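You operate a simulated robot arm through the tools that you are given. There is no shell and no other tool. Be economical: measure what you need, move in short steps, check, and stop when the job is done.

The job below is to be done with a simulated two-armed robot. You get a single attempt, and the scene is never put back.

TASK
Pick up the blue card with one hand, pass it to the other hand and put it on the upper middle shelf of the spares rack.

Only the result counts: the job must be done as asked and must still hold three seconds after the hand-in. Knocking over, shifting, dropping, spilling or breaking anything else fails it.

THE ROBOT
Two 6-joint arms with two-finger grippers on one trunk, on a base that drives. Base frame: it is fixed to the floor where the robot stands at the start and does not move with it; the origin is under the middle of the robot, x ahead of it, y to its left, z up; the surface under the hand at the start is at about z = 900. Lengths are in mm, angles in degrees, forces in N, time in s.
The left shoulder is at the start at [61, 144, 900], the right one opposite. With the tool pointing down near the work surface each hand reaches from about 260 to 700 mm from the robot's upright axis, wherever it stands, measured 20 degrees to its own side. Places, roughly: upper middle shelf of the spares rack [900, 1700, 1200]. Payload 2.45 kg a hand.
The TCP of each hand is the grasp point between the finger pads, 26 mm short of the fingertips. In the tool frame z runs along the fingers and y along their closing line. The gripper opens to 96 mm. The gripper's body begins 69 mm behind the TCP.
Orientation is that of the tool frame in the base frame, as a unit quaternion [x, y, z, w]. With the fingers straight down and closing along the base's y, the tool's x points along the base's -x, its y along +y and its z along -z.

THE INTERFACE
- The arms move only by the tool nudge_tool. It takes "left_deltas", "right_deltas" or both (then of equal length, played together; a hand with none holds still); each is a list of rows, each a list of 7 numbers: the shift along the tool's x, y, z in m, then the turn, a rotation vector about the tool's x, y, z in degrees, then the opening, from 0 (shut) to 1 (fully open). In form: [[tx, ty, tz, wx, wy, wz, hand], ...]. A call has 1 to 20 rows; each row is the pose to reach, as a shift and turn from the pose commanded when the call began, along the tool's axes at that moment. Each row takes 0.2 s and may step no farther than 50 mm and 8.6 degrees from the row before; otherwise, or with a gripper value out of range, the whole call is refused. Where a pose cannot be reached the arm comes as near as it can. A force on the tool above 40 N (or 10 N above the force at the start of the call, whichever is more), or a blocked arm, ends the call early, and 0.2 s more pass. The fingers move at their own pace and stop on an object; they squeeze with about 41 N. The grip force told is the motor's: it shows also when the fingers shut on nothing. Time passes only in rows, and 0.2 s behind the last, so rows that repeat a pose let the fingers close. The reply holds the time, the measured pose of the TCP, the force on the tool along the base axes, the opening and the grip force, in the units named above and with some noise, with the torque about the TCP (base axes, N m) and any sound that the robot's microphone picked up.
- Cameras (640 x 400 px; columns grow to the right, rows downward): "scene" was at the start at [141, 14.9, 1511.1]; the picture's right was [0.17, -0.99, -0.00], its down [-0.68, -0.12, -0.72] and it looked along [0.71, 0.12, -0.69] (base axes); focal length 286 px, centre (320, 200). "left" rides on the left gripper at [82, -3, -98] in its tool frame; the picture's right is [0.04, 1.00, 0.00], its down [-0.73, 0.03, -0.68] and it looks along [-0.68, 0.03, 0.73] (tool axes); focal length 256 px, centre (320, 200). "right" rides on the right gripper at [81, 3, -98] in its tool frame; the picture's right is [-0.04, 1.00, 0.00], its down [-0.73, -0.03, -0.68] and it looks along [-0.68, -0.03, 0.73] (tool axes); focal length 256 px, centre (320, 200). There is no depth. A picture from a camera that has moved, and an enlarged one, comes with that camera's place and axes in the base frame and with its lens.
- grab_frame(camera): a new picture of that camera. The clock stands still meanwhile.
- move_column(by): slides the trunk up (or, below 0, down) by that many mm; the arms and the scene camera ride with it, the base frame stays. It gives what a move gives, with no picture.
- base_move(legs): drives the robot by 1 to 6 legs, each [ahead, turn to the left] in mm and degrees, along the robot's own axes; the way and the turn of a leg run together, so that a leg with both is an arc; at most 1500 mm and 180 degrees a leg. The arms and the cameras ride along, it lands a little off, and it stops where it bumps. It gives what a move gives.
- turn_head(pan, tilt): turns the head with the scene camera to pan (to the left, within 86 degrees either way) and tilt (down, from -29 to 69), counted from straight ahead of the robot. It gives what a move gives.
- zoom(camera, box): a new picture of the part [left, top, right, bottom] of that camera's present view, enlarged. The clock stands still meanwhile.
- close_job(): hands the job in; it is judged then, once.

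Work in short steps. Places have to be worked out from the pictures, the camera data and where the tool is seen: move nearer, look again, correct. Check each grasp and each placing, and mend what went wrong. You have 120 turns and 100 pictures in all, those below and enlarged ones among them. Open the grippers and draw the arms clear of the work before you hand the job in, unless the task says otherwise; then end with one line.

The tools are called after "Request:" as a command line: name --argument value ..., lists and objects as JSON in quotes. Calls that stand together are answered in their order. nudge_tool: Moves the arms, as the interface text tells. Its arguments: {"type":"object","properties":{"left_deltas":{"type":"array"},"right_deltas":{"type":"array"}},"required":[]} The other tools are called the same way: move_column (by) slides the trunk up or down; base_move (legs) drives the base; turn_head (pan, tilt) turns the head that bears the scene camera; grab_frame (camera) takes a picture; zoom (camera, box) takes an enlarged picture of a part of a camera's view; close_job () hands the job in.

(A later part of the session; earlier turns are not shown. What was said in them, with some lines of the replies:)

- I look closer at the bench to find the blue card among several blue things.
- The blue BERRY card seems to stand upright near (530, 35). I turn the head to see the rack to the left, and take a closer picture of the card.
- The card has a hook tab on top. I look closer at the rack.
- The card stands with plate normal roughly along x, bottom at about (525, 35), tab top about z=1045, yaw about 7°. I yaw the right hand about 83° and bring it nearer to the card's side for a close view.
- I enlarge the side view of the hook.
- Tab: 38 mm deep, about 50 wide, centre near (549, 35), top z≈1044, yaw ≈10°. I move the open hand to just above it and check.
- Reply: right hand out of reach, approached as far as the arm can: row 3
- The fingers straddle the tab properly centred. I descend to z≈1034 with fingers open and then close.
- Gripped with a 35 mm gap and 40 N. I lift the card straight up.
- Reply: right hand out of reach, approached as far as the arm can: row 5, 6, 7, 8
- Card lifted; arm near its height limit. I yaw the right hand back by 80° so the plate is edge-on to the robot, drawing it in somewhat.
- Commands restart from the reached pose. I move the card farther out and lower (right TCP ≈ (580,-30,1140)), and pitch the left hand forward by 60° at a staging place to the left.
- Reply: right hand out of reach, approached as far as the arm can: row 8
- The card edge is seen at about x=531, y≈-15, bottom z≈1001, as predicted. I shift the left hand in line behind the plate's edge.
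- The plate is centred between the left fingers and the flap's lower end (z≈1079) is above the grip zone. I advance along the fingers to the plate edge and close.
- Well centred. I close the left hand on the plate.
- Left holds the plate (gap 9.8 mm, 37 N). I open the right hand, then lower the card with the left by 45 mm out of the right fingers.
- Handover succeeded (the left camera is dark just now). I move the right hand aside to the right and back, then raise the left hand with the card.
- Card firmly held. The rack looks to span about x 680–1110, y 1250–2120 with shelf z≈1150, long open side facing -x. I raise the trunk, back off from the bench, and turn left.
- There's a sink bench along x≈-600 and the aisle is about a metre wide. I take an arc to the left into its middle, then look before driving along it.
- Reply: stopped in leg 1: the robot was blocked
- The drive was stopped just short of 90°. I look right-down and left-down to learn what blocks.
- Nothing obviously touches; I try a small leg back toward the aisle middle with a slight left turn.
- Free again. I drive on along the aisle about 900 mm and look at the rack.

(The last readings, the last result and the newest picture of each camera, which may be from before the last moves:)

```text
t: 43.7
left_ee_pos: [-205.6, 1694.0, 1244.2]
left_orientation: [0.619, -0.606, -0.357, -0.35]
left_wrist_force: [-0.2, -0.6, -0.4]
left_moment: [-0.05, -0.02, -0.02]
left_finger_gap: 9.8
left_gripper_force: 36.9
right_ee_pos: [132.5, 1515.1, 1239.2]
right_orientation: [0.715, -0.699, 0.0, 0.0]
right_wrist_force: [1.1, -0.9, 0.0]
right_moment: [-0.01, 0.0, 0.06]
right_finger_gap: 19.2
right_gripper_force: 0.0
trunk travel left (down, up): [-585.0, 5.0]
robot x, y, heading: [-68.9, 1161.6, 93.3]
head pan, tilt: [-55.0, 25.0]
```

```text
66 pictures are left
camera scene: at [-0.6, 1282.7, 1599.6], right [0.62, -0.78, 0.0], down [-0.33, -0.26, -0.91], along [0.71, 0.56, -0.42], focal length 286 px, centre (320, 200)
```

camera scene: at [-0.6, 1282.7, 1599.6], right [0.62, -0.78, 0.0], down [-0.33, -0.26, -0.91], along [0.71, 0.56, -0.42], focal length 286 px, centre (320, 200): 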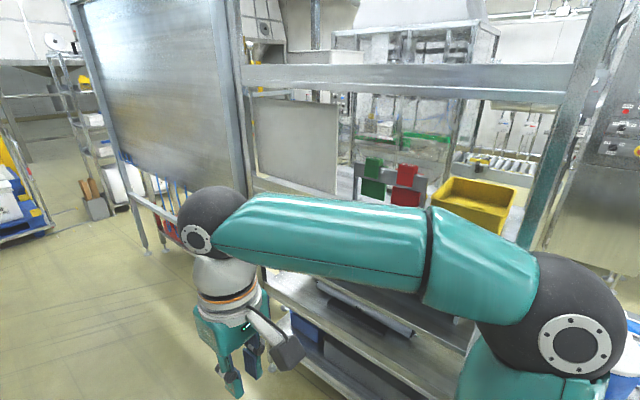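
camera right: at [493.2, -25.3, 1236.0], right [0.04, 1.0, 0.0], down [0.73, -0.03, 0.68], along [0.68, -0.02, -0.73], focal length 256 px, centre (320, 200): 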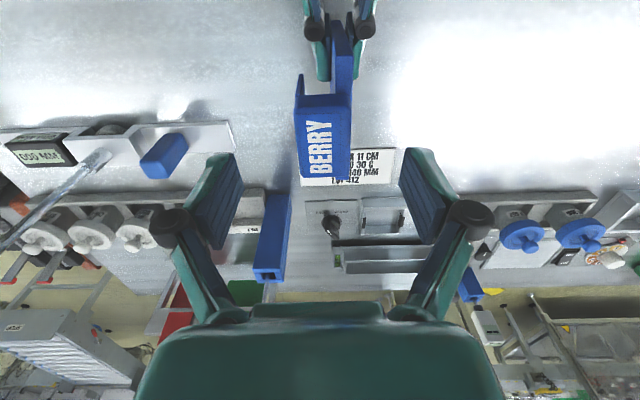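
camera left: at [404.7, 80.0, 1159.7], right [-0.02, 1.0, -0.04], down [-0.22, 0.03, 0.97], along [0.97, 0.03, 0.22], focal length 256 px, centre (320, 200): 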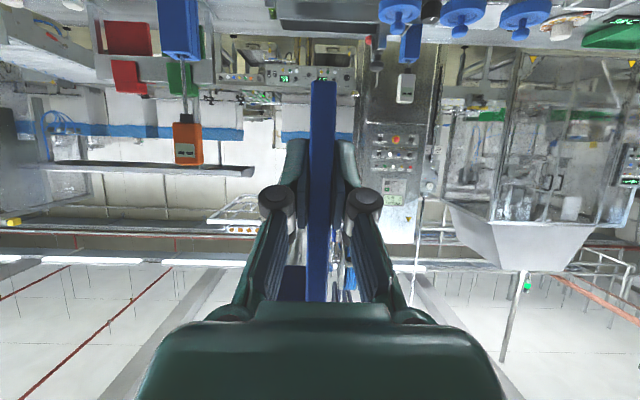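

The rack's shelf carries a stand with green and red cards and a yellow tray. I drive on to y≈1600 and turn right to face it.

Request:
base_move --legs '[[430, 0], [0, -93]]'

Request:
turn_head --pan 0 --tilt 25

Request:
grab_frame --camera "scene"

```text
t: 49.9
left_ee_pos: [406.8, 1832.9, 1244.6]
left_orientation: [-0.09, 0.861, 0.053, 0.498]
left_wrist_force: [0.7, -1.0, -0.7]
left_moment: [0.04, 0.04, 0.06]
left_finger_gap: 10.2
left_gripper_force: 37.6
right_ee_pos: [292.4, 1468.6, 1237.4]
right_orientation: [-0.103, 0.995, 0.002, 0.0]
right_wrist_force: [0.9, -0.6, 1.1]
right_moment: [0.06, 0.02, -0.02]
right_finger_gap: 19.4
right_gripper_force: 0.1
trunk travel left (down, up): [-585.0, 5.0]
robot x, y, heading: [-101.2, 1643.0, 12.7]
head pan, tilt: [-55.0, 25.0]
stopped in leg 2: the robot was blocked; the commanded pose is now the measured one
```

```text
t: 51.2
left_ee_pos: [404.8, 1835.5, 1243.6]
left_orientation: [-0.089, 0.861, 0.05, 0.498]
left_wrist_force: [0.0, 0.5, -1.1]
left_moment: [0.04, 0.0, 0.02]
left_finger_gap: 9.7
left_gripper_force: 37.4
right_ee_pos: [292.1, 1472.5, 1238.9]
right_orientation: [-0.103, 0.995, 0.0, 0.0]
right_wrist_force: [-0.1, 0.3, -0.1]
right_moment: [0.02, -0.02, 0.0]
right_finger_gap: 19.3
right_gripper_force: 0.0
trunk travel left (down, up): [-585.0, 5.0]
robot x, y, heading: [-102.5, 1643.5, 12.4]
head pan, tilt: [0.0, 25.0]
```

```text
65 pictures are left
camera scene: at [46.3, 1676.6, 1599.6], right [0.22, -0.98, 0.0], down [-0.41, -0.09, -0.91], along [0.88, 0.2, -0.42], focal length 286 px, centre (320, 200)
```

scene: 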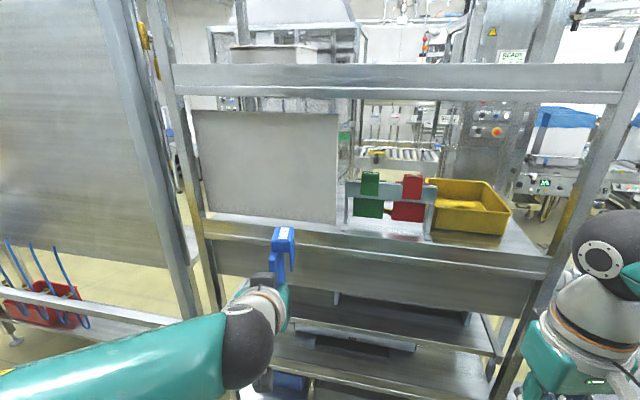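

I enlarge the view of the shelf to judge the panel and the free space.

Request:
zoom --camera "scene" --box '[170, 90, 390, 290]'

Request:
zoom --camera "scene" --box '[320, 130, 560, 330]'

```text
2.00 times, centred on (280, 190) of scene
camera zoom: at [46.3, 1676.6, 1599.6], right [0.22, -0.98, 0.0], down [-0.41, -0.09, -0.91], along [0.88, 0.2, -0.42], focal length 573 px, centre (400, 220)
```

zoom: 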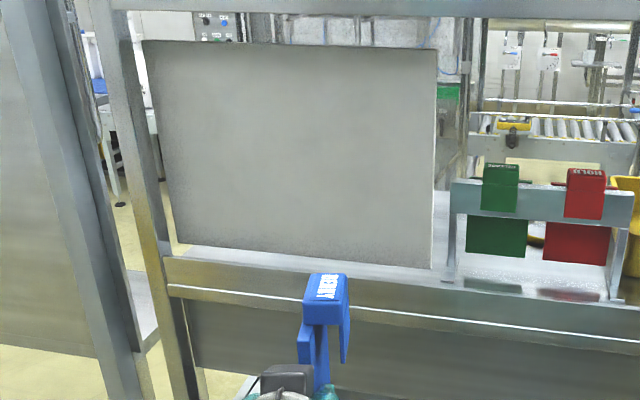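

```text
2.00 times, centred on (440, 230) of scene
camera zoom: at [46.3, 1676.6, 1599.6], right [0.22, -0.98, 0.0], down [-0.41, -0.09, -0.91], along [0.88, 0.2, -0.42], focal length 573 px, centre (80, 140)
```

zoom: 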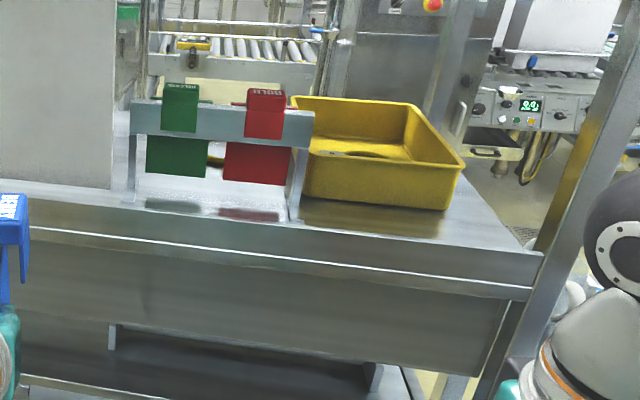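

Shelf top z≈1198, front edge x≈700, y 1266–2180; panel, card stand (y 1546–1758) and tray (front x≈776, y 1350–1530) occupy it; free space is the front strip and right end near (740, 1330). I draw the left hand back and up, then arc the base right-forward to face that spot.

Request:
nudge_tool --left_deltas '[[0.006, 0, -0.0265, 0, 0, 0, 0], [0.012, 0, -0.053, 0, 0, 0, 0], [0.018, 0, -0.0795, 0, 0, 0, 0], [0.024, 0, -0.106, 0, 0, 0, 0], [0.03, 0, -0.1326, 0, 0, 0, 0]]'

Request:
base_move --legs '[[120, 0], [60, -35]]'

Request:
grab_frame --camera "scene"

```text
t: 52.4
left_ee_pos: [275.8, 1809.9, 1286.3]
left_orientation: [-0.09, 0.861, 0.051, 0.498]
left_wrist_force: [-0.1, 0.3, -1.3]
left_moment: [-0.02, 0.01, 0.02]
left_finger_gap: 9.9
left_gripper_force: 37.9
right_ee_pos: [290.9, 1471.0, 1239.4]
right_orientation: [-0.103, 0.995, 0.001, 0.001]
right_wrist_force: [-0.3, -0.7, 1.5]
right_moment: [0.02, -0.02, 0.02]
right_finger_gap: 19.2
right_gripper_force: 0.0
trunk travel left (down, up): [-585.0, 5.0]
robot x, y, heading: [-101.3, 1646.6, 12.4]
head pan, tilt: [0.0, 25.0]
```

```text
t: 55.5
left_ee_pos: [479.6, 1578.1, 1285.6]
left_orientation: [0.179, 0.848, -0.104, 0.489]
left_wrist_force: [-0.2, -0.4, -0.3]
left_moment: [0.0, 0.03, 0.0]
left_finger_gap: 10.0
left_gripper_force: 37.0
right_ee_pos: [292.4, 1295.9, 1239.4]
right_orientation: [0.206, 0.978, 0.0, -0.001]
right_wrist_force: [0.3, -0.2, 0.8]
right_moment: [0.0, 0.03, 0.0]
right_finger_gap: 19.2
right_gripper_force: 0.0
trunk travel left (down, up): [-585.0, 5.0]
robot x, y, heading: [80.3, 1678.5, -22.7]
head pan, tilt: [0.0, 25.0]
```

```text
62 pictures are left
camera scene: at [219.1, 1618.5, 1599.4], right [-0.39, -0.92, 0.0], down [-0.39, 0.17, -0.91], along [0.83, -0.35, -0.42], focal length 286 px, centre (320, 200)
```

scene: 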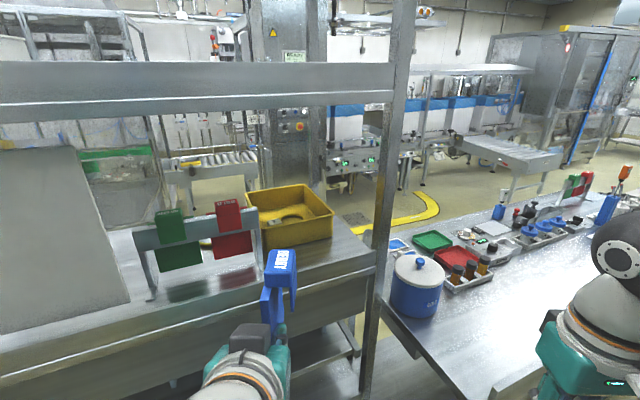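

Good view of the shelf's right end; I enlarge it.

Request:
zoom --camera "scene" --box '[220, 160, 400, 320]'

```text
2.50 times, centred on (310, 240) of scene
camera zoom: at [219.1, 1618.5, 1599.4], right [-0.39, -0.92, 0.0], down [-0.39, 0.17, -0.91], along [0.83, -0.35, -0.42], focal length 716 px, centre (345, 100)
```

zoom: 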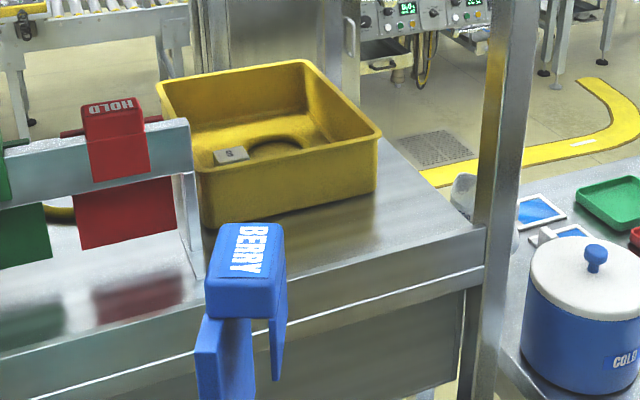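

The free strip in front of the tray is about 100 mm deep (x 690–793, y 1290–1540). Plan: card centre (738,1370), yaw ≈-40°. I drive 80 mm nearer and yaw the hand by -16°.

Request:
base_move --legs '[[80, 0]]'

Request:
nudge_tool --left_deltas '[[-0.01, 0, 0, 6.9, 0, 4, 0], [-0.02, 0, 0, 13.8, 0, 8, 0], [-0.02, 0, 0, 13.8, 0, 8, 0]]'

Request:
grab_frame --camera "scene"

Request:
grab_frame --camera "left"

```text
t: 56.6
left_ee_pos: [553.5, 1546.9, 1286.3]
left_orientation: [0.179, 0.848, -0.103, 0.488]
left_wrist_force: [-0.2, -0.3, -0.1]
left_moment: [0.02, 0.03, 0.03]
left_finger_gap: 9.7
left_gripper_force: 37.2
right_ee_pos: [366.9, 1262.9, 1239.0]
right_orientation: [0.207, 0.978, 0.001, -0.001]
right_wrist_force: [0.6, -0.2, -0.3]
right_moment: [0.03, 0.02, 0.02]
right_finger_gap: 19.1
right_gripper_force: 0.0
trunk travel left (down, up): [-585.0, 5.0]
robot x, y, heading: [153.7, 1649.2, -23.1]
head pan, tilt: [0.0, 25.0]
```

```text
t: 57.4
left_ee_pos: [559.8, 1542.4, 1303.9]
left_orientation: [0.295, 0.814, -0.171, 0.471]
left_wrist_force: [0.4, 0.4, -0.7]
left_moment: [-0.01, -0.01, -0.01]
left_finger_gap: 10.2
left_gripper_force: 37.5
right_ee_pos: [364.9, 1264.1, 1240.9]
right_orientation: [0.207, 0.978, 0.0, 0.0]
right_wrist_force: [0.1, 0.1, -0.4]
right_moment: [0.0, 0.0, -0.02]
right_finger_gap: 19.2
right_gripper_force: 0.0
trunk travel left (down, up): [-585.0, 5.0]
robot x, y, heading: [152.6, 1648.9, -23.0]
head pan, tilt: [0.0, 25.0]
```

```text
60 pictures are left
camera scene: at [291.3, 1587.7, 1599.6], right [-0.39, -0.92, 0.0], down [-0.39, 0.16, -0.91], along [0.83, -0.35, -0.42], focal length 286 px, centre (320, 200)
```

scene: 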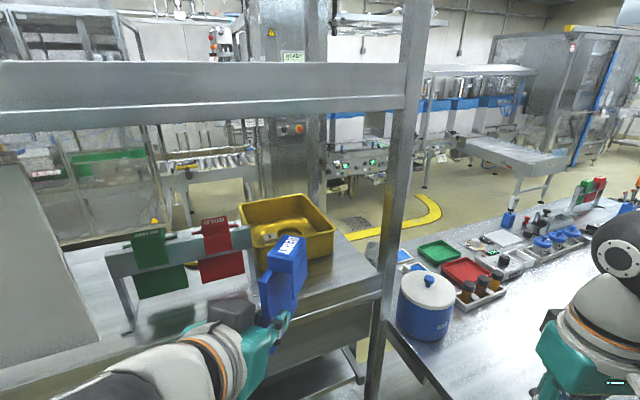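

```text
59 pictures are left
camera left: at [461.4, 1621.3, 1283.1], right [0.63, 0.78, -0.04], down [-0.15, 0.17, 0.97], along [0.76, -0.6, 0.22], focal length 256 px, centre (320, 200)
```

left: 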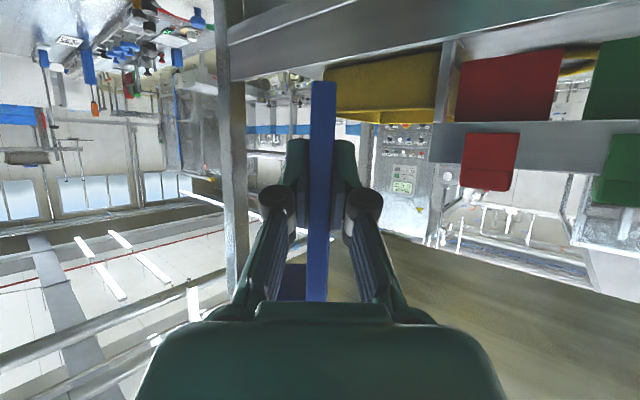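

Shelf top rechecks at z≈1201. I move the card over the strip: TCP to about (713,1391,1285), card bottom ~38 mm above the shelf.

Request:
nudge_tool --left_deltas '[[-0.015, -0.003, 0.0325, 0, 0, 0, 0], [-0.03, -0.006, 0.065, 0, 0, 0, 0], [-0.045, -0.0085, 0.0975, 0, 0, 0, 0], [-0.06, -0.0115, 0.13, 0, 0, 0, 0], [-0.0755, -0.0145, 0.1625, 0, 0, 0, 0], [-0.0905, -0.017, 0.1948, 0, 0, 0, 0], [-0.0905, -0.017, 0.1948, 0, 0, 0, 0]]'

Request:
grab_frame --camera "scene"

Request:
grab_frame --camera "left"

```text
t: 59.0
left_ee_pos: [715.9, 1393.0, 1286.7]
left_orientation: [0.294, 0.814, -0.171, 0.471]
left_wrist_force: [0.0, 0.0, -0.1]
left_moment: [0.0, 0.01, 0.01]
left_finger_gap: 9.8
left_gripper_force: 37.0
right_ee_pos: [364.1, 1265.6, 1240.3]
right_orientation: [0.207, 0.978, 0.0, 0.0]
right_wrist_force: [-0.6, 0.0, 0.9]
right_moment: [-0.02, -0.02, 0.04]
right_finger_gap: 19.2
right_gripper_force: 0.1
trunk travel left (down, up): [-585.0, 5.0]
robot x, y, heading: [150.4, 1644.8, -22.8]
head pan, tilt: [0.0, 25.0]
```

```text
58 pictures are left
camera scene: at [290.9, 1588.5, 1599.7], right [-0.39, -0.92, 0.0], down [-0.39, 0.16, -0.91], along [0.84, -0.35, -0.42], focal length 286 px, centre (320, 200)
```

scene: 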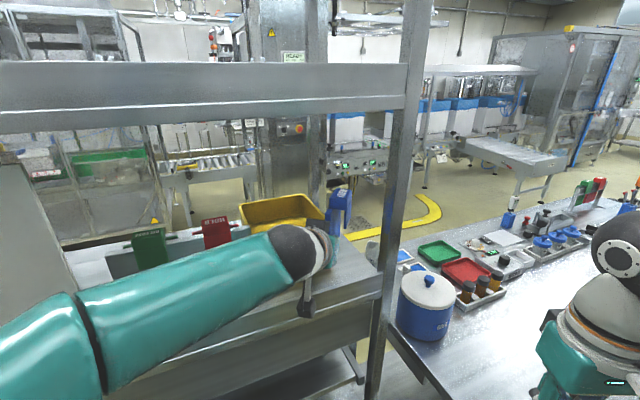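

```text
57 pictures are left
camera left: at [615.8, 1469.7, 1264.4], right [0.62, 0.78, -0.04], down [-0.15, 0.17, 0.97], along [0.77, -0.6, 0.22], focal length 256 px, centre (320, 200)
```

left: 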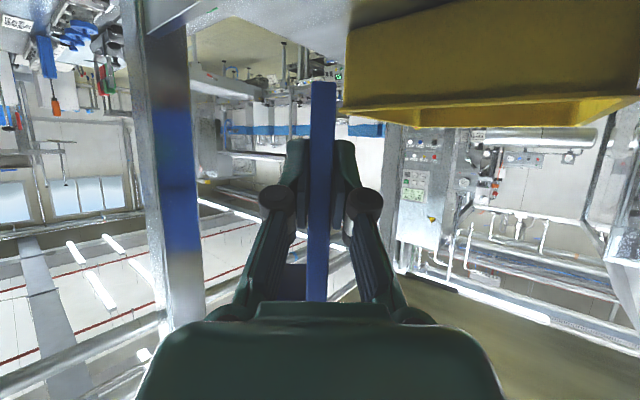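

I zoom the left camera around the tray corner and card end to check clearances.

Request:
zoom --camera "left" --box '[240, 0, 460, 140]'

Request:
zoom --camera "scene" --box '[220, 160, 400, 320]'

```text
2.86 times, centred on (350, 70) of left
camera zoom: at [615.8, 1469.7, 1264.4], right [0.62, 0.78, -0.04], down [-0.15, 0.17, 0.97], along [0.77, -0.6, 0.22], focal length 731 px, centre (234, 571)
```

zoom: 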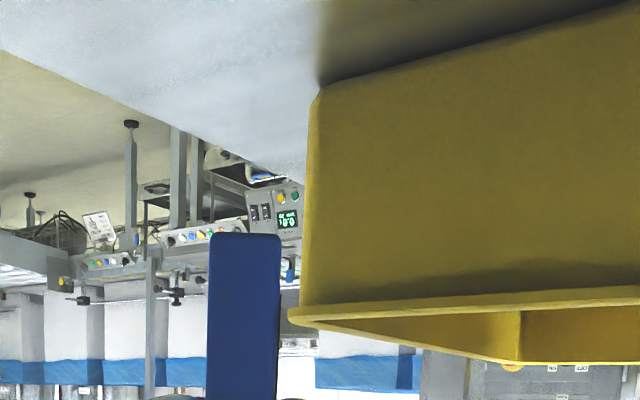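

```text
2.50 times, centred on (310, 240) of scene
camera zoom: at [290.9, 1588.5, 1599.7], right [-0.39, -0.92, 0.0], down [-0.39, 0.16, -0.91], along [0.84, -0.35, -0.42], focal length 716 px, centre (345, 100)
```

zoom: 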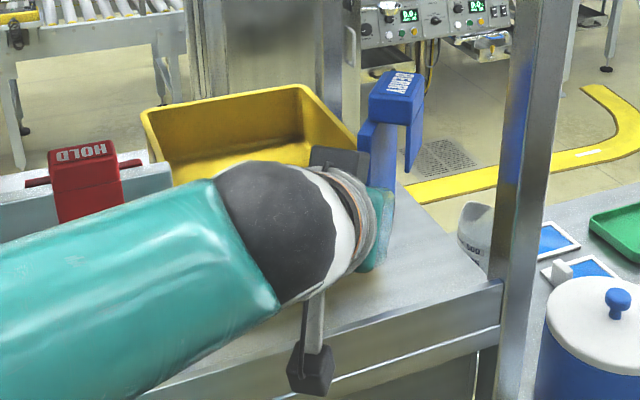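

Card clears the tray corner by under 10 mm, so I shift 12 mm toward -y, and descend 28 mm.

Request:
nudge_tool --left_deltas '[[-0.0039, -0.0092, 0.0067, 0, 0, 0, 0], [0.0043, -0.0092, 0.0115, 0, 0, 0, 0], [0.0125, -0.0092, 0.016, 0, 0, 0, 0], [0.0203, -0.0092, 0.0207, 0, 0, 0, 0], [0.0203, -0.0092, 0.0207, 0, 0, 0, 0]]'

Request:
zoom --camera "scene" --box '[220, 160, 400, 320]'

Request:
zoom --camera "left" --box '[240, 0, 460, 140]'

```text
t: 60.2
left_ee_pos: [715.0, 1380.5, 1257.0]
left_orientation: [0.294, 0.814, -0.17, 0.47]
left_wrist_force: [-0.2, 0.1, 0.2]
left_moment: [0.01, 0.02, 0.0]
left_finger_gap: 9.9
left_gripper_force: 37.3
right_ee_pos: [365.9, 1263.8, 1239.7]
right_orientation: [0.206, 0.978, -0.001, 0.0]
right_wrist_force: [-0.7, -0.3, -0.1]
right_moment: [0.02, -0.03, -0.01]
right_finger_gap: 19.2
right_gripper_force: 0.1
trunk travel left (down, up): [-585.0, 5.0]
robot x, y, heading: [154.5, 1644.3, -23.1]
head pan, tilt: [0.0, 25.0]
```

```text
2.50 times, centred on (310, 240) of scene
camera zoom: at [292.0, 1587.4, 1599.5], right [-0.39, -0.92, 0.0], down [-0.39, 0.16, -0.91], along [0.83, -0.35, -0.42], focal length 716 px, centre (345, 100)
```

zoom: 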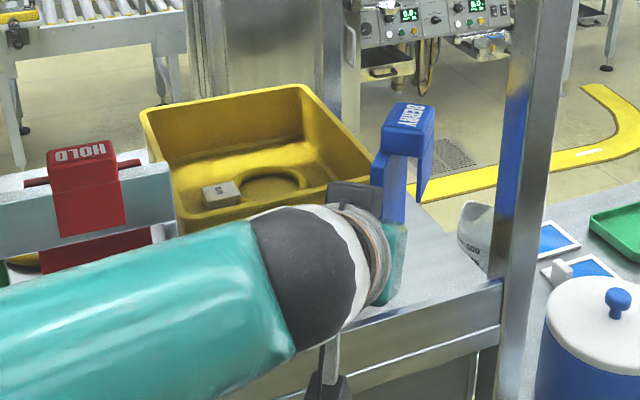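

```text
2.86 times, centred on (350, 70) of left
camera zoom: at [616.1, 1458.4, 1234.8], right [0.63, 0.78, -0.04], down [-0.15, 0.17, 0.97], along [0.77, -0.6, 0.22], focal length 731 px, centre (234, 571)
```

zoom: 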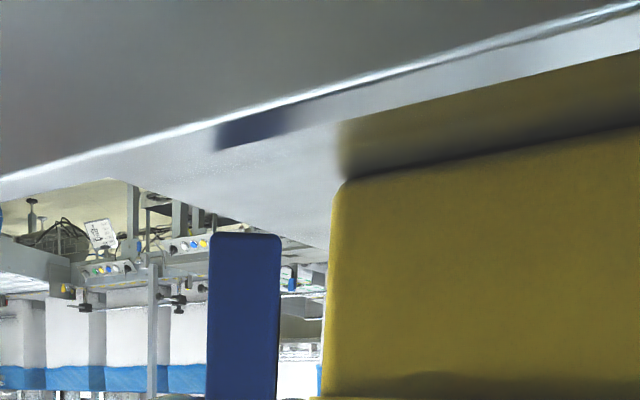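

Reflection shows the card bottom is about 7–8 mm above the shelf, 25 mm inside the front edge, clear of the tray. I descend slowly 8 mm.

Request:
nudge_tool --left_deltas '[[0.0026, 0, 0.0015, 0, 0, 0, 0], [0.0052, 0, 0.003, 0, 0, 0, 0], [0.0061, 0, 0.0035, 0, 0, 0, 0], [0.0069, 0, 0.004, 0, 0, 0, 0], [0.0069, 0, 0.004, 0, 0, 0, 0]]'

Request:
zoom --camera "left" --box '[240, 0, 460, 140]'

```text
t: 61.4
left_ee_pos: [714.7, 1381.5, 1249.4]
left_orientation: [0.295, 0.814, -0.171, 0.47]
left_wrist_force: [-0.4, -0.2, -1.3]
left_moment: [0.05, 0.02, -0.01]
left_finger_gap: 9.7
left_gripper_force: 37.1
right_ee_pos: [365.5, 1263.4, 1239.9]
right_orientation: [0.207, 0.978, 0.001, 0.0]
right_wrist_force: [-0.3, 0.1, 0.2]
right_moment: [0.01, -0.01, 0.01]
right_finger_gap: 19.2
right_gripper_force: 0.1
trunk travel left (down, up): [-585.0, 5.0]
robot x, y, heading: [154.7, 1646.6, -22.9]
head pan, tilt: [0.0, 25.0]
```

```text
2.86 times, centred on (350, 70) of left
camera zoom: at [615.5, 1458.9, 1227.7], right [0.62, 0.78, -0.04], down [-0.15, 0.17, 0.97], along [0.77, -0.6, 0.22], focal length 731 px, centre (234, 571)
```

zoom: 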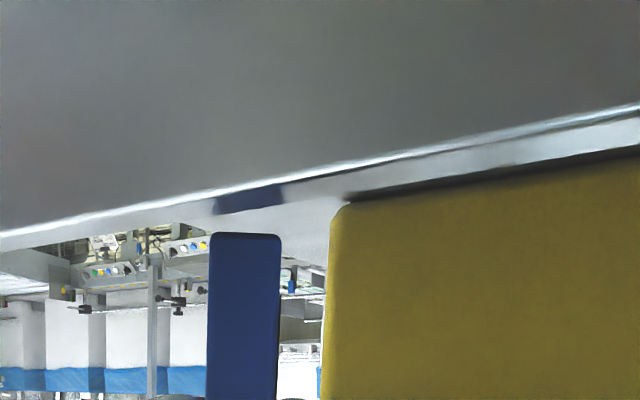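

About 2 mm gap remains. I descend in 1 mm rows by 3 mm, watching the force.

Request:
nudge_tool --left_deltas '[[0.00087, 0, 0.0005, 0, 0, 0, 0], [0.00173, 0, 0.001, 0, 0, 0, 0], [0.0026, 0, 0.0015, 0, 0, 0, 0], [0.0026, 0, 0.0015, 0, 0, 0, 0]]'

Request:
zoom --camera "left" --box '[240, 0, 460, 140]'

```text
t: 62.4
left_ee_pos: [715.5, 1381.0, 1245.5]
left_orientation: [0.295, 0.814, -0.171, 0.47]
left_wrist_force: [-0.7, 0.5, 0.1]
left_moment: [-0.01, -0.02, -0.02]
left_finger_gap: 10.1
left_gripper_force: 37.3
right_ee_pos: [365.2, 1264.0, 1240.4]
right_orientation: [0.206, 0.978, 0.001, 0.0]
right_wrist_force: [0.0, -0.4, -0.2]
right_moment: [0.0, -0.03, -0.02]
right_finger_gap: 19.2
right_gripper_force: 0.0
trunk travel left (down, up): [-585.0, 5.0]
robot x, y, heading: [157.5, 1645.6, -22.9]
head pan, tilt: [0.0, 25.0]
```

```text
2.86 times, centred on (350, 70) of left
camera zoom: at [615.6, 1458.2, 1224.5], right [0.62, 0.78, -0.04], down [-0.15, 0.17, 0.97], along [0.77, -0.6, 0.22], focal length 731 px, centre (234, 571)
```

zoom: 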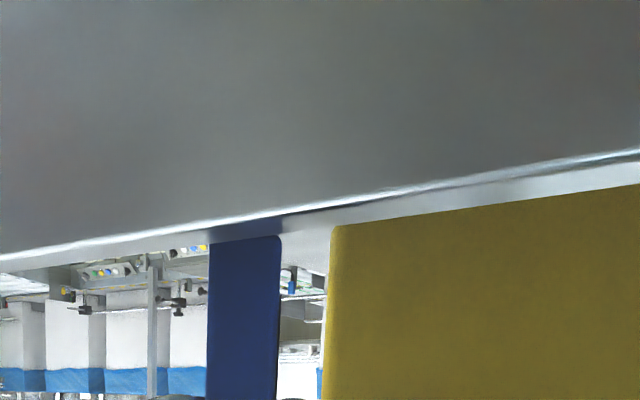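

Nearly touching. Another 2 mm.

Request:
nudge_tool --left_deltas '[[0.00087, 0, 0.0005, 0, 0, 0, 0], [0.00173, 0, 0.001, 0, 0, 0, 0], [0.00173, 0, 0.001, 0, 0, 0, 0]]'

```text
t: 63.2
left_ee_pos: [714.3, 1380.6, 1243.5]
left_orientation: [0.295, 0.814, -0.171, 0.47]
left_wrist_force: [0.6, 0.3, -0.8]
left_moment: [0.0, -0.01, 0.01]
left_finger_gap: 10.0
left_gripper_force: 37.4
right_ee_pos: [365.0, 1264.3, 1240.1]
right_orientation: [0.207, 0.978, 0.0, 0.0]
right_wrist_force: [-0.7, -0.1, 0.7]
right_moment: [-0.01, 0.01, 0.01]
right_finger_gap: 19.0
right_gripper_force: 0.1
trunk travel left (down, up): [-585.0, 5.0]
robot x, y, heading: [153.4, 1649.1, -22.8]
head pan, tilt: [0.0, 25.0]
```

No contact force yet; I lower 2 mm more and look.

Request:
nudge_tool --left_deltas '[[0.00087, 0, 0.0005, 0, 0, 0, 0], [0.00173, 0, 0.001, 0, 0, 0, 0], [0.00173, 0, 0.001, 0, 0, 0, 0]]'

Request:
zoom --camera "left" --box '[240, 0, 460, 140]'

```text
t: 64.0
left_ee_pos: [714.4, 1381.6, 1242.4]
left_orientation: [0.295, 0.814, -0.171, 0.47]
left_wrist_force: [-0.2, 0.3, -0.3]
left_moment: [0.04, 0.01, -0.04]
left_finger_gap: 10.0
left_gripper_force: 37.5
right_ee_pos: [365.2, 1264.6, 1239.2]
right_orientation: [0.207, 0.978, 0.0, 0.001]
right_wrist_force: [1.3, 0.4, -0.3]
right_moment: [0.0, 0.0, 0.0]
right_finger_gap: 19.2
right_gripper_force: 0.1
trunk travel left (down, up): [-585.0, 5.0]
robot x, y, heading: [154.5, 1649.8, -22.9]
head pan, tilt: [0.0, 25.0]
```

```text
2.86 times, centred on (350, 70) of left
camera zoom: at [614.9, 1458.6, 1220.4], right [0.62, 0.78, -0.04], down [-0.15, 0.17, 0.97], along [0.77, -0.6, 0.22], focal length 731 px, centre (234, 571)
```

zoom: 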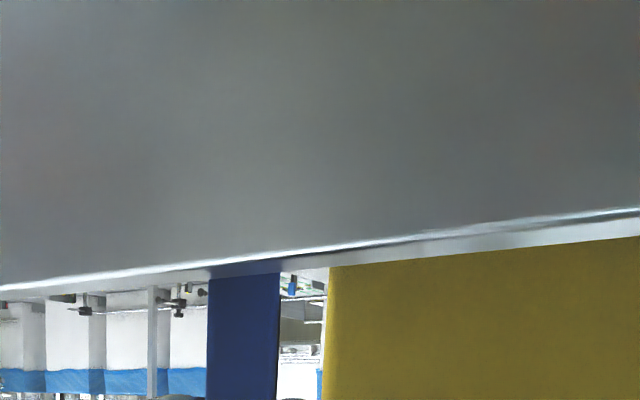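

The card's lower edge now moves with the shelf in the picture, i.e. it is in contact. I check the card's attitude from the scene camera.

Request:
zoom --camera "scene" --box '[290, 170, 390, 270]'

Request:
grab_frame --camera "left"

```text
4.00 times, centred on (340, 220) of scene
camera zoom: at [292.1, 1587.6, 1599.5], right [-0.39, -0.92, 0.0], down [-0.39, 0.16, -0.91], along [0.83, -0.35, -0.42], focal length 1146 px, centre (240, 120)
```

zoom: 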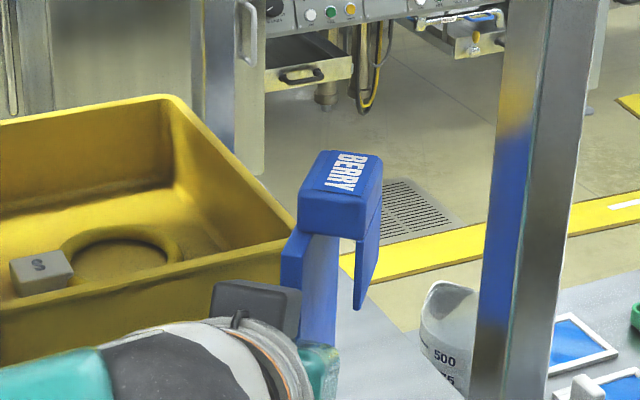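

```text
48 pictures are left
camera left: at [614.9, 1458.6, 1220.4], right [0.62, 0.78, -0.04], down [-0.15, 0.17, 0.97], along [0.77, -0.6, 0.22], focal length 256 px, centre (320, 200)
```

left: 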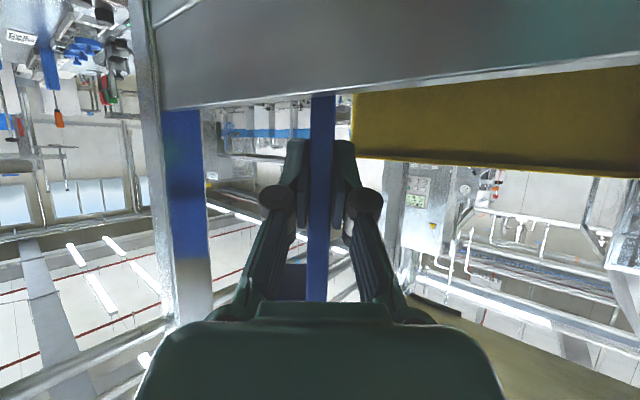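

The card has settled on the shelf (it slid slightly in the grip) and looks upright. I open the left hand gently to about 38 mm.

Request:
nudge_tool --left_deltas '[[0, 0, 0, 0, 0, 0, 0.11], [0, 0, 0, 0, 0, 0, 0.14], [0, 0, 0, 0, 0, 0, 0.2], [0, 0, 0, 0, 0, 0, 0.3], [0, 0, 0, 0, 0, 0, 0.4], [0, 0, 0, 0, 0, 0, 0.4]]'

Request:
grab_frame --camera "left"

Request:
zoom --camera "scene" --box '[290, 170, 390, 270]'

```text
t: 65.4
left_ee_pos: [713.7, 1381.4, 1242.8]
left_orientation: [0.295, 0.814, -0.171, 0.47]
left_wrist_force: [0.6, -0.6, -1.1]
left_moment: [0.01, -0.03, -0.01]
left_finger_gap: 38.4
left_gripper_force: 0.0
right_ee_pos: [365.8, 1263.9, 1241.0]
right_orientation: [0.207, 0.978, 0.0, 0.0]
right_wrist_force: [0.4, 0.3, -0.1]
right_moment: [-0.05, 0.0, 0.02]
right_finger_gap: 18.9
right_gripper_force: 0.0
trunk travel left (down, up): [-585.0, 5.0]
robot x, y, heading: [149.2, 1646.8, -22.8]
head pan, tilt: [0.0, 25.0]
```

```text
47 pictures are left
camera left: at [614.9, 1458.6, 1220.6], right [0.62, 0.78, -0.04], down [-0.15, 0.17, 0.97], along [0.77, -0.6, 0.22], focal length 256 px, centre (320, 200)
```

left: 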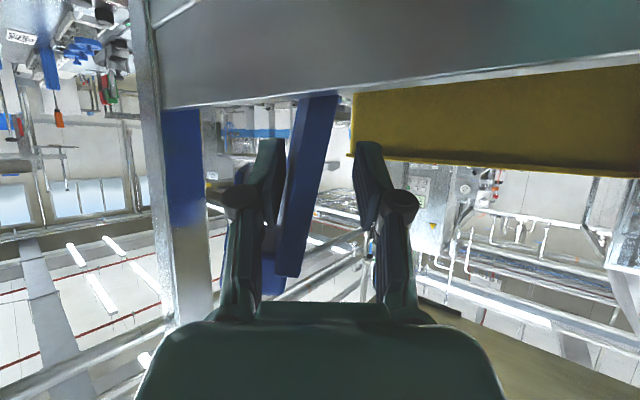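

```text
4.00 times, centred on (340, 220) of scene
camera zoom: at [292.0, 1587.6, 1599.6], right [-0.39, -0.92, 0.0], down [-0.39, 0.16, -0.91], along [0.83, -0.35, -0.42], focal length 1146 px, centre (240, 120)
```

zoom: 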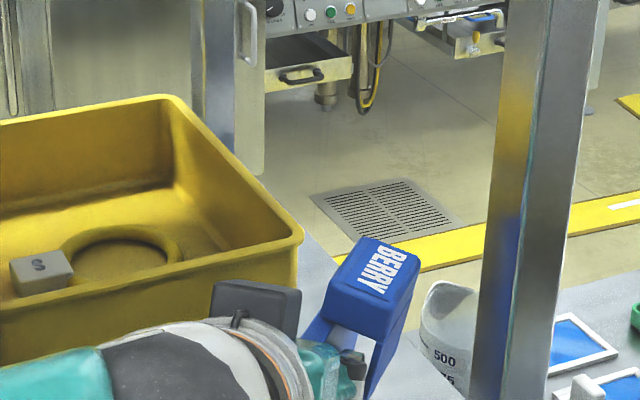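

The card is top-heavy and leans on the finger when released; standing is unreliable. I close again to straighten it, and will then lay it flat instead.

Request:
nudge_tool --left_deltas '[[0, 0, 0, 0, 0, 0, 0.33], [0, 0, 0, 0, 0, 0, 0.26], [0, 0, 0, 0, 0, 0, 0.2], [0, 0, 0, 0, 0, 0, 0.15], [0, 0, 0, 0, 0, 0, 0.1], [0, 0, 0, 0, 0, 0, 0.0], [0, 0, 0, 0, 0, 0, 0.0]]'

Request:
grab_frame --camera "left"

Request:
zoom --camera "scene" --box '[290, 170, 390, 270]'

```text
t: 67.0
left_ee_pos: [713.2, 1381.5, 1241.3]
left_orientation: [0.295, 0.814, -0.172, 0.47]
left_wrist_force: [0.4, -0.2, 0.4]
left_moment: [0.02, -0.02, -0.01]
left_finger_gap: 10.1
left_gripper_force: 36.7
right_ee_pos: [366.2, 1265.1, 1240.9]
right_orientation: [0.206, 0.978, 0.0, 0.0]
right_wrist_force: [-0.4, 0.2, -0.3]
right_moment: [0.02, 0.0, 0.02]
right_finger_gap: 19.1
right_gripper_force: 0.0
trunk travel left (down, up): [-585.0, 5.0]
robot x, y, heading: [148.3, 1646.3, -22.7]
head pan, tilt: [0.0, 25.0]
```

```text
45 pictures are left
camera left: at [614.9, 1458.6, 1220.5], right [0.62, 0.78, -0.04], down [-0.15, 0.17, 0.97], along [0.77, -0.6, 0.22], focal length 256 px, centre (320, 200)
```

left: 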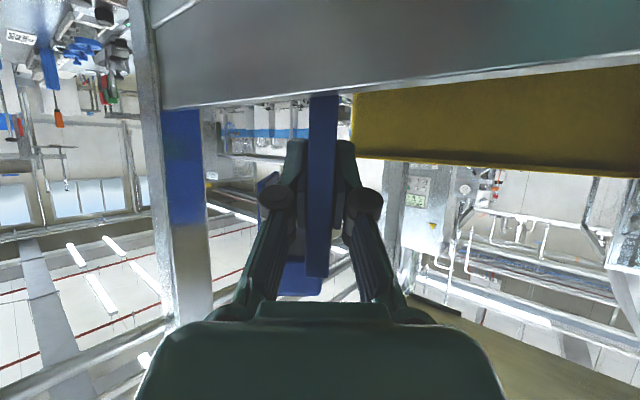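

```text
4.00 times, centred on (340, 220) of scene
camera zoom: at [292.0, 1587.6, 1599.5], right [-0.39, -0.92, 0.0], down [-0.39, 0.16, -0.91], along [0.83, -0.35, -0.42], focal length 1146 px, centre (240, 120)
```

zoom: 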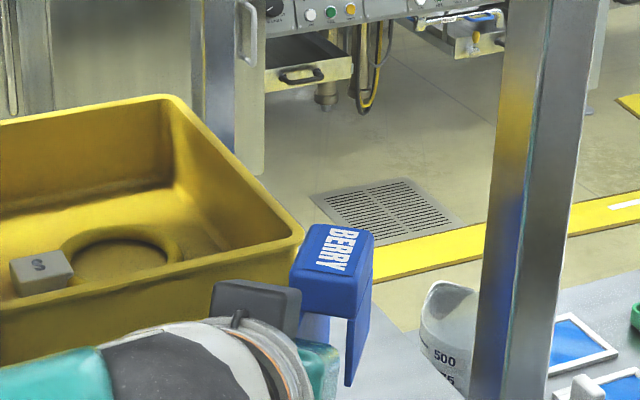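

The scene view shows the card dropped ~40 mm on release: the true shelf surface is lower, about z≈1155, behind a raised front lip at ~1200. I press down gently in 2 mm steps to feel real contact.

Request:
nudge_tool --left_deltas '[[0.0017, 0, 0.001, 0, 0, 0, 0], [0.0035, 0, 0.002, 0, 0, 0, 0], [0.0052, 0, 0.003, 0, 0, 0, 0], [0.0052, 0, 0.003, 0, 0, 0, 0]]'

Request:
grab_frame --camera "scene"

```text
t: 68.0
left_ee_pos: [714.0, 1380.7, 1241.4]
left_orientation: [0.294, 0.812, -0.173, 0.474]
left_wrist_force: [3.6, -3.3, 26.7]
left_moment: [-0.08, -0.04, -0.01]
left_finger_gap: 10.1
left_gripper_force: 37.1
right_ee_pos: [364.2, 1265.4, 1240.7]
right_orientation: [0.207, 0.978, 0.0, 0.001]
right_wrist_force: [0.2, -0.6, 0.0]
right_moment: [-0.02, 0.02, 0.01]
right_finger_gap: 19.3
right_gripper_force: 0.1
trunk travel left (down, up): [-585.0, 5.0]
robot x, y, heading: [150.9, 1647.9, -22.8]
head pan, tilt: [0.0, 25.0]
```

```text
43 pictures are left
camera scene: at [289.9, 1588.3, 1600.1], right [-0.39, -0.92, 0.0], down [-0.39, 0.16, -0.91], along [0.84, -0.35, -0.42], focal length 286 px, centre (320, 200)
```

scene: 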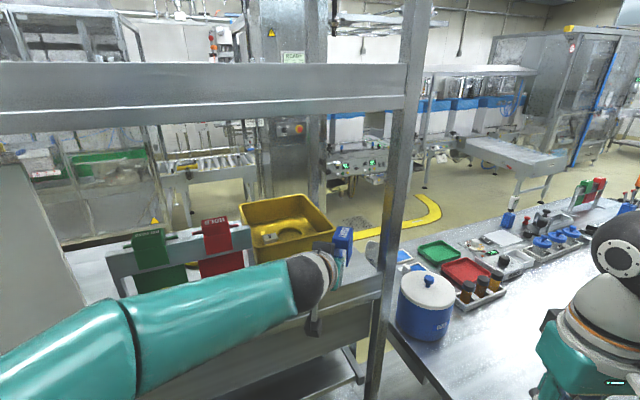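

Real contact now (27 N). I unload by 3 mm and open only slightly (≈14 mm gap) to see if it stands on its own.

Request:
nudge_tool --left_deltas '[[-0.0026, 0, -0.0015, 0, 0, 0, 0], [-0.0043, 0, -0.0025, 0, 0, 0, 0], [-0.0043, 0, -0.0025, 0, 0, 0, 0.11], [-0.0043, 0, -0.0025, 0, 0, 0, 0.125], [-0.0043, 0, -0.0025, 0, 0, 0, 0.15], [-0.0043, 0, -0.0025, 0, 0, 0, 0.15], [-0.0043, 0, -0.0025, 0, 0, 0, 0.15]]'

Request:
zoom --camera "left" --box '[220, 80, 440, 310]'

Request:
zoom --camera "scene" --box '[290, 170, 390, 270]'

```text
t: 69.6
left_ee_pos: [715.1, 1381.1, 1242.4]
left_orientation: [0.295, 0.814, -0.171, 0.47]
left_wrist_force: [-0.6, 0.1, 0.0]
left_moment: [0.02, 0.01, -0.01]
left_finger_gap: 14.3
left_gripper_force: 0.1
right_ee_pos: [364.9, 1265.7, 1239.6]
right_orientation: [0.206, 0.978, 0.0, 0.0]
right_wrist_force: [-0.5, 0.3, 0.4]
right_moment: [-0.01, -0.01, -0.02]
right_finger_gap: 19.3
right_gripper_force: 0.0
trunk travel left (down, up): [-585.0, 5.0]
robot x, y, heading: [151.0, 1643.9, -22.9]
head pan, tilt: [0.0, 25.0]
```

```text
1.74 times, centred on (330, 195) of left
camera zoom: at [615.7, 1458.4, 1219.6], right [0.62, 0.78, -0.04], down [-0.15, 0.17, 0.97], along [0.77, -0.6, 0.22], focal length 445 px, centre (303, 209)
```

zoom: 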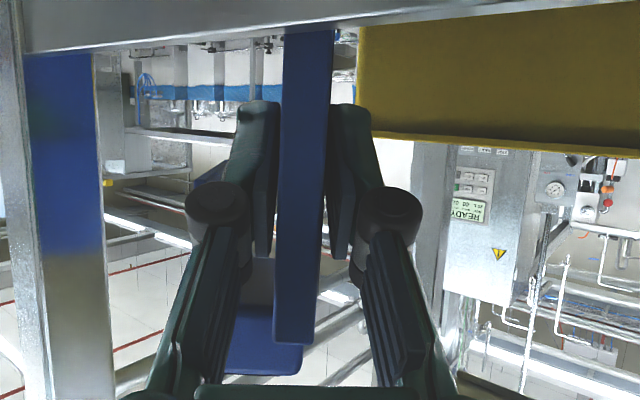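

```text
4.00 times, centred on (340, 220) of scene
camera zoom: at [292.2, 1587.5, 1599.5], right [-0.39, -0.92, 0.0], down [-0.39, 0.16, -0.91], along [0.83, -0.35, -0.42], focal length 1146 px, centre (240, 120)
```

zoom: 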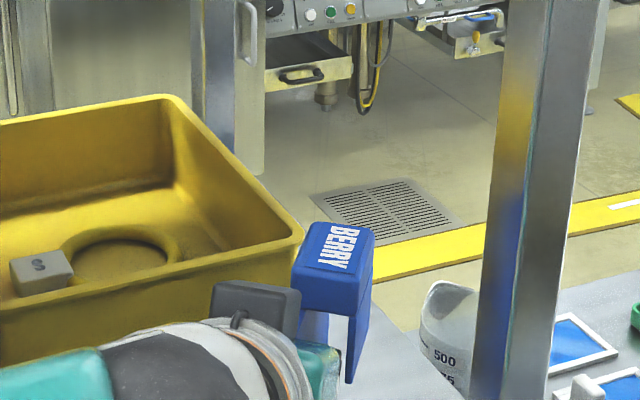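

It may lean a touch to the hook side. I open a bit more (≈20 mm) to see whether the tilt grows.

Request:
nudge_tool --left_deltas '[[0, 0, 0, 0, 0, 0, 0.18], [0, 0, 0, 0, 0, 0, 0.21], [0, 0, 0, 0, 0, 0, 0.21], [0, 0, 0, 0, 0, 0, 0.21]]'

Request:
zoom --camera "left" --box '[220, 80, 440, 310]'

```text
t: 70.6
left_ee_pos: [714.1, 1381.2, 1241.3]
left_orientation: [0.296, 0.814, -0.171, 0.469]
left_wrist_force: [0.7, -0.1, 0.6]
left_moment: [0.01, 0.01, 0.03]
left_finger_gap: 20.2
left_gripper_force: 0.0
right_ee_pos: [366.1, 1264.2, 1239.5]
right_orientation: [0.207, 0.978, 0.0, 0.001]
right_wrist_force: [0.2, -0.5, -0.5]
right_moment: [0.01, 0.0, 0.02]
right_finger_gap: 19.0
right_gripper_force: 0.0
trunk travel left (down, up): [-585.0, 5.0]
robot x, y, heading: [150.6, 1648.8, -22.7]
head pan, tilt: [0.0, 25.0]
```

```text
1.74 times, centred on (330, 195) of left
camera zoom: at [615.6, 1458.5, 1219.7], right [0.62, 0.78, -0.04], down [-0.15, 0.17, 0.97], along [0.77, -0.6, 0.22], focal length 445 px, centre (303, 209)
```

zoom: 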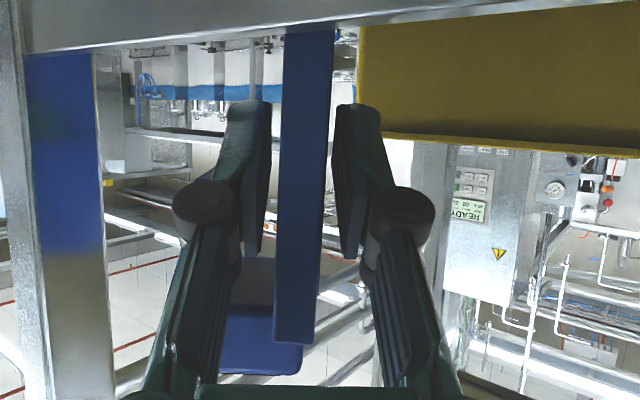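

The plate did not move: it stands freely with gaps on both sides. I retreat horizontally straight back along the plate, in small steps, keeping the gap.

Request:
nudge_tool --left_deltas '[[0.0025, 0, -0.0043, 0, 0, 0, 0.21], [0.005, 0, -0.0087, 0, 0, 0, 0.21], [0.0075, 0, -0.013, 0, 0, 0, 0.21], [0.01, 0, -0.0173, 0, 0, 0, 0.21], [0.0125, 0, -0.0216, 0, 0, 0, 0.21], [0.015, 0, -0.026, 0, 0, 0, 0.21], [0.02, 0, -0.0346, 0, 0, 0, 0.21], [0.025, 0, -0.0433, 0, 0, 0, 0.21], [0.03, 0, -0.052, 0, 0, 0, 0.21]]'

Request:
grab_frame --camera "left"

Request:
zoom --camera "scene" --box '[290, 170, 390, 270]'

```text
t: 72.6
left_ee_pos: [667.9, 1418.9, 1241.1]
left_orientation: [0.295, 0.813, -0.172, 0.471]
left_wrist_force: [-0.4, 0.6, 0.7]
left_moment: [-0.03, 0.01, 0.04]
left_finger_gap: 19.9
left_gripper_force: 0.0
right_ee_pos: [364.5, 1263.2, 1239.9]
right_orientation: [0.207, 0.978, -0.001, -0.001]
right_wrist_force: [-0.3, 0.4, 0.1]
right_moment: [-0.01, -0.06, 0.04]
right_finger_gap: 19.1
right_gripper_force: 0.0
trunk travel left (down, up): [-585.0, 5.0]
robot x, y, heading: [149.8, 1647.6, -23.0]
head pan, tilt: [0.0, 25.0]
```

```text
39 pictures are left
camera left: at [569.2, 1497.4, 1219.4], right [0.63, 0.78, -0.04], down [-0.15, 0.17, 0.97], along [0.77, -0.6, 0.22], focal length 256 px, centre (320, 200)
```

left: 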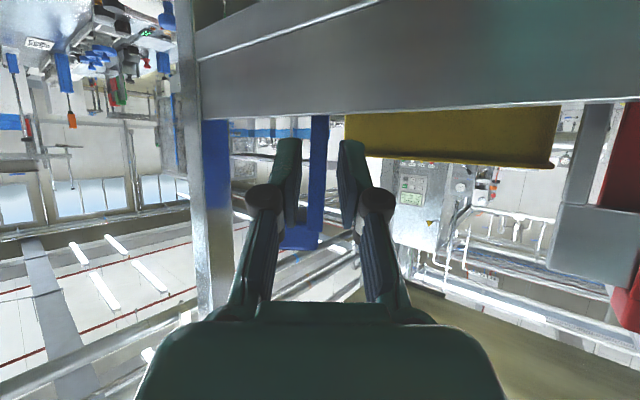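

```text
4.00 times, centred on (340, 220) of scene
camera zoom: at [291.6, 1588.0, 1599.6], right [-0.39, -0.92, 0.0], down [-0.39, 0.16, -0.91], along [0.83, -0.35, -0.42], focal length 1146 px, centre (240, 120)
```

zoom: 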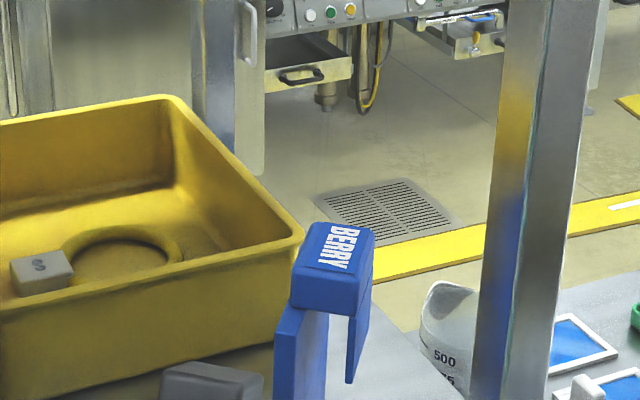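

The card stands unchanged. I draw the left hand well back and then open it.

Request:
nudge_tool --left_deltas '[[0.01, 0, -0.0173, 0, 0, 0, 0.21], [0.02, 0, -0.0346, 0, 0, 0, 0.21], [0.03, 0, -0.0606, 0, 0, 0, 0.21], [0.035, 0, -0.09, 0, 0, 0, 0.4], [0.04, 0, -0.12, 0, 0, 0, 0.7], [0.045, 0, -0.15, 0, 0, 0, 1], [0.05, 0, -0.18, 0, 0, 0, 1]]' --right_deltas '[[0, 0, 0, 0, 0, 0, 0.4], [0, 0, 0, 0, 0, 0, 0.6], [0, 0, 0, 0, 0, 0, 0.8], [0, 0, 0, 0, 0, 0, 1], [0, 0, 0, 0, 0, 0, 1], [0, 0, 0, 0, 0, 0, 1], [0, 0, 0, 0, 0, 0, 1]]'

Request:
grab_frame --camera "scene"

Request:
zoom --camera "scene" --box '[270, 170, 390, 290]'

```text
t: 74.2
left_ee_pos: [528.1, 1536.5, 1288.6]
left_orientation: [0.295, 0.814, -0.171, 0.47]
left_wrist_force: [0.1, 0.1, 0.3]
left_moment: [-0.01, -0.02, -0.01]
left_finger_gap: 95.8
left_gripper_force: 0.0
right_ee_pos: [364.3, 1265.2, 1239.7]
right_orientation: [0.207, 0.978, 0.0, 0.0]
right_wrist_force: [-0.4, 0.4, 0.3]
right_moment: [-0.02, -0.01, 0.01]
right_finger_gap: 96.1
right_gripper_force: 0.0
trunk travel left (down, up): [-585.0, 5.0]
robot x, y, heading: [149.2, 1646.1, -22.9]
head pan, tilt: [0.0, 25.0]
```

```text
37 pictures are left
camera scene: at [291.1, 1588.7, 1599.7], right [-0.39, -0.92, 0.0], down [-0.39, 0.16, -0.91], along [0.83, -0.35, -0.42], focal length 286 px, centre (320, 200)
```

scene: 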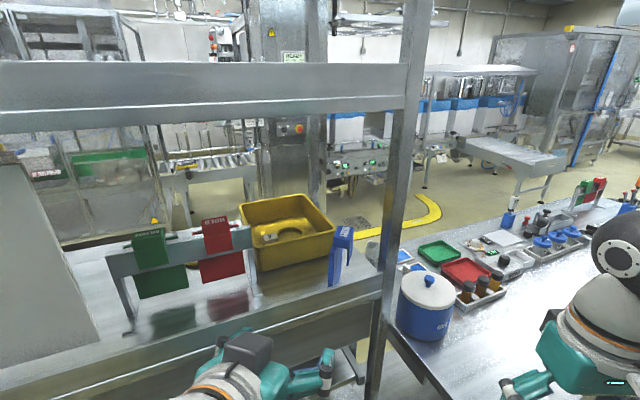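

```text
3.33 times, centred on (330, 230) of scene
camera zoom: at [291.1, 1588.7, 1599.7], right [-0.39, -0.92, 0.0], down [-0.39, 0.16, -0.91], along [0.83, -0.35, -0.42], focal length 955 px, centre (287, 100)
```

zoom: 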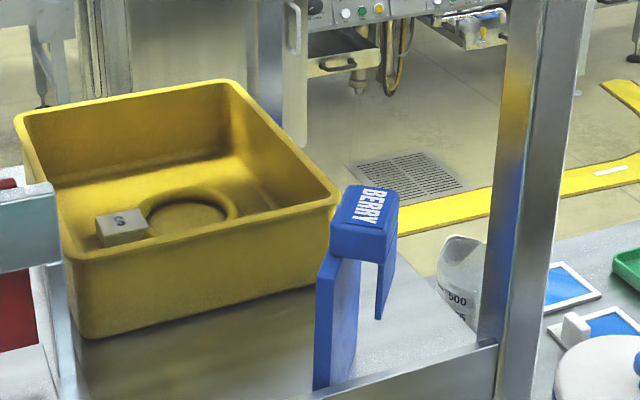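

The blue card stands free on the upper middle shelf, both hands are open and clear, and nothing else has moved. I hand in.

Request:
close_job

```text
The job is handed in.
```

The blue card was picked up with the right hand, passed to the left, and now stands upright on the upper middle shelf of the spares rack. On the first release it dropped about 40 mm and leaned on the finger, so I gripped it again, set it down on the shelf and let go. In the last pictures it stood on its own and nothing else appeared to have moved.
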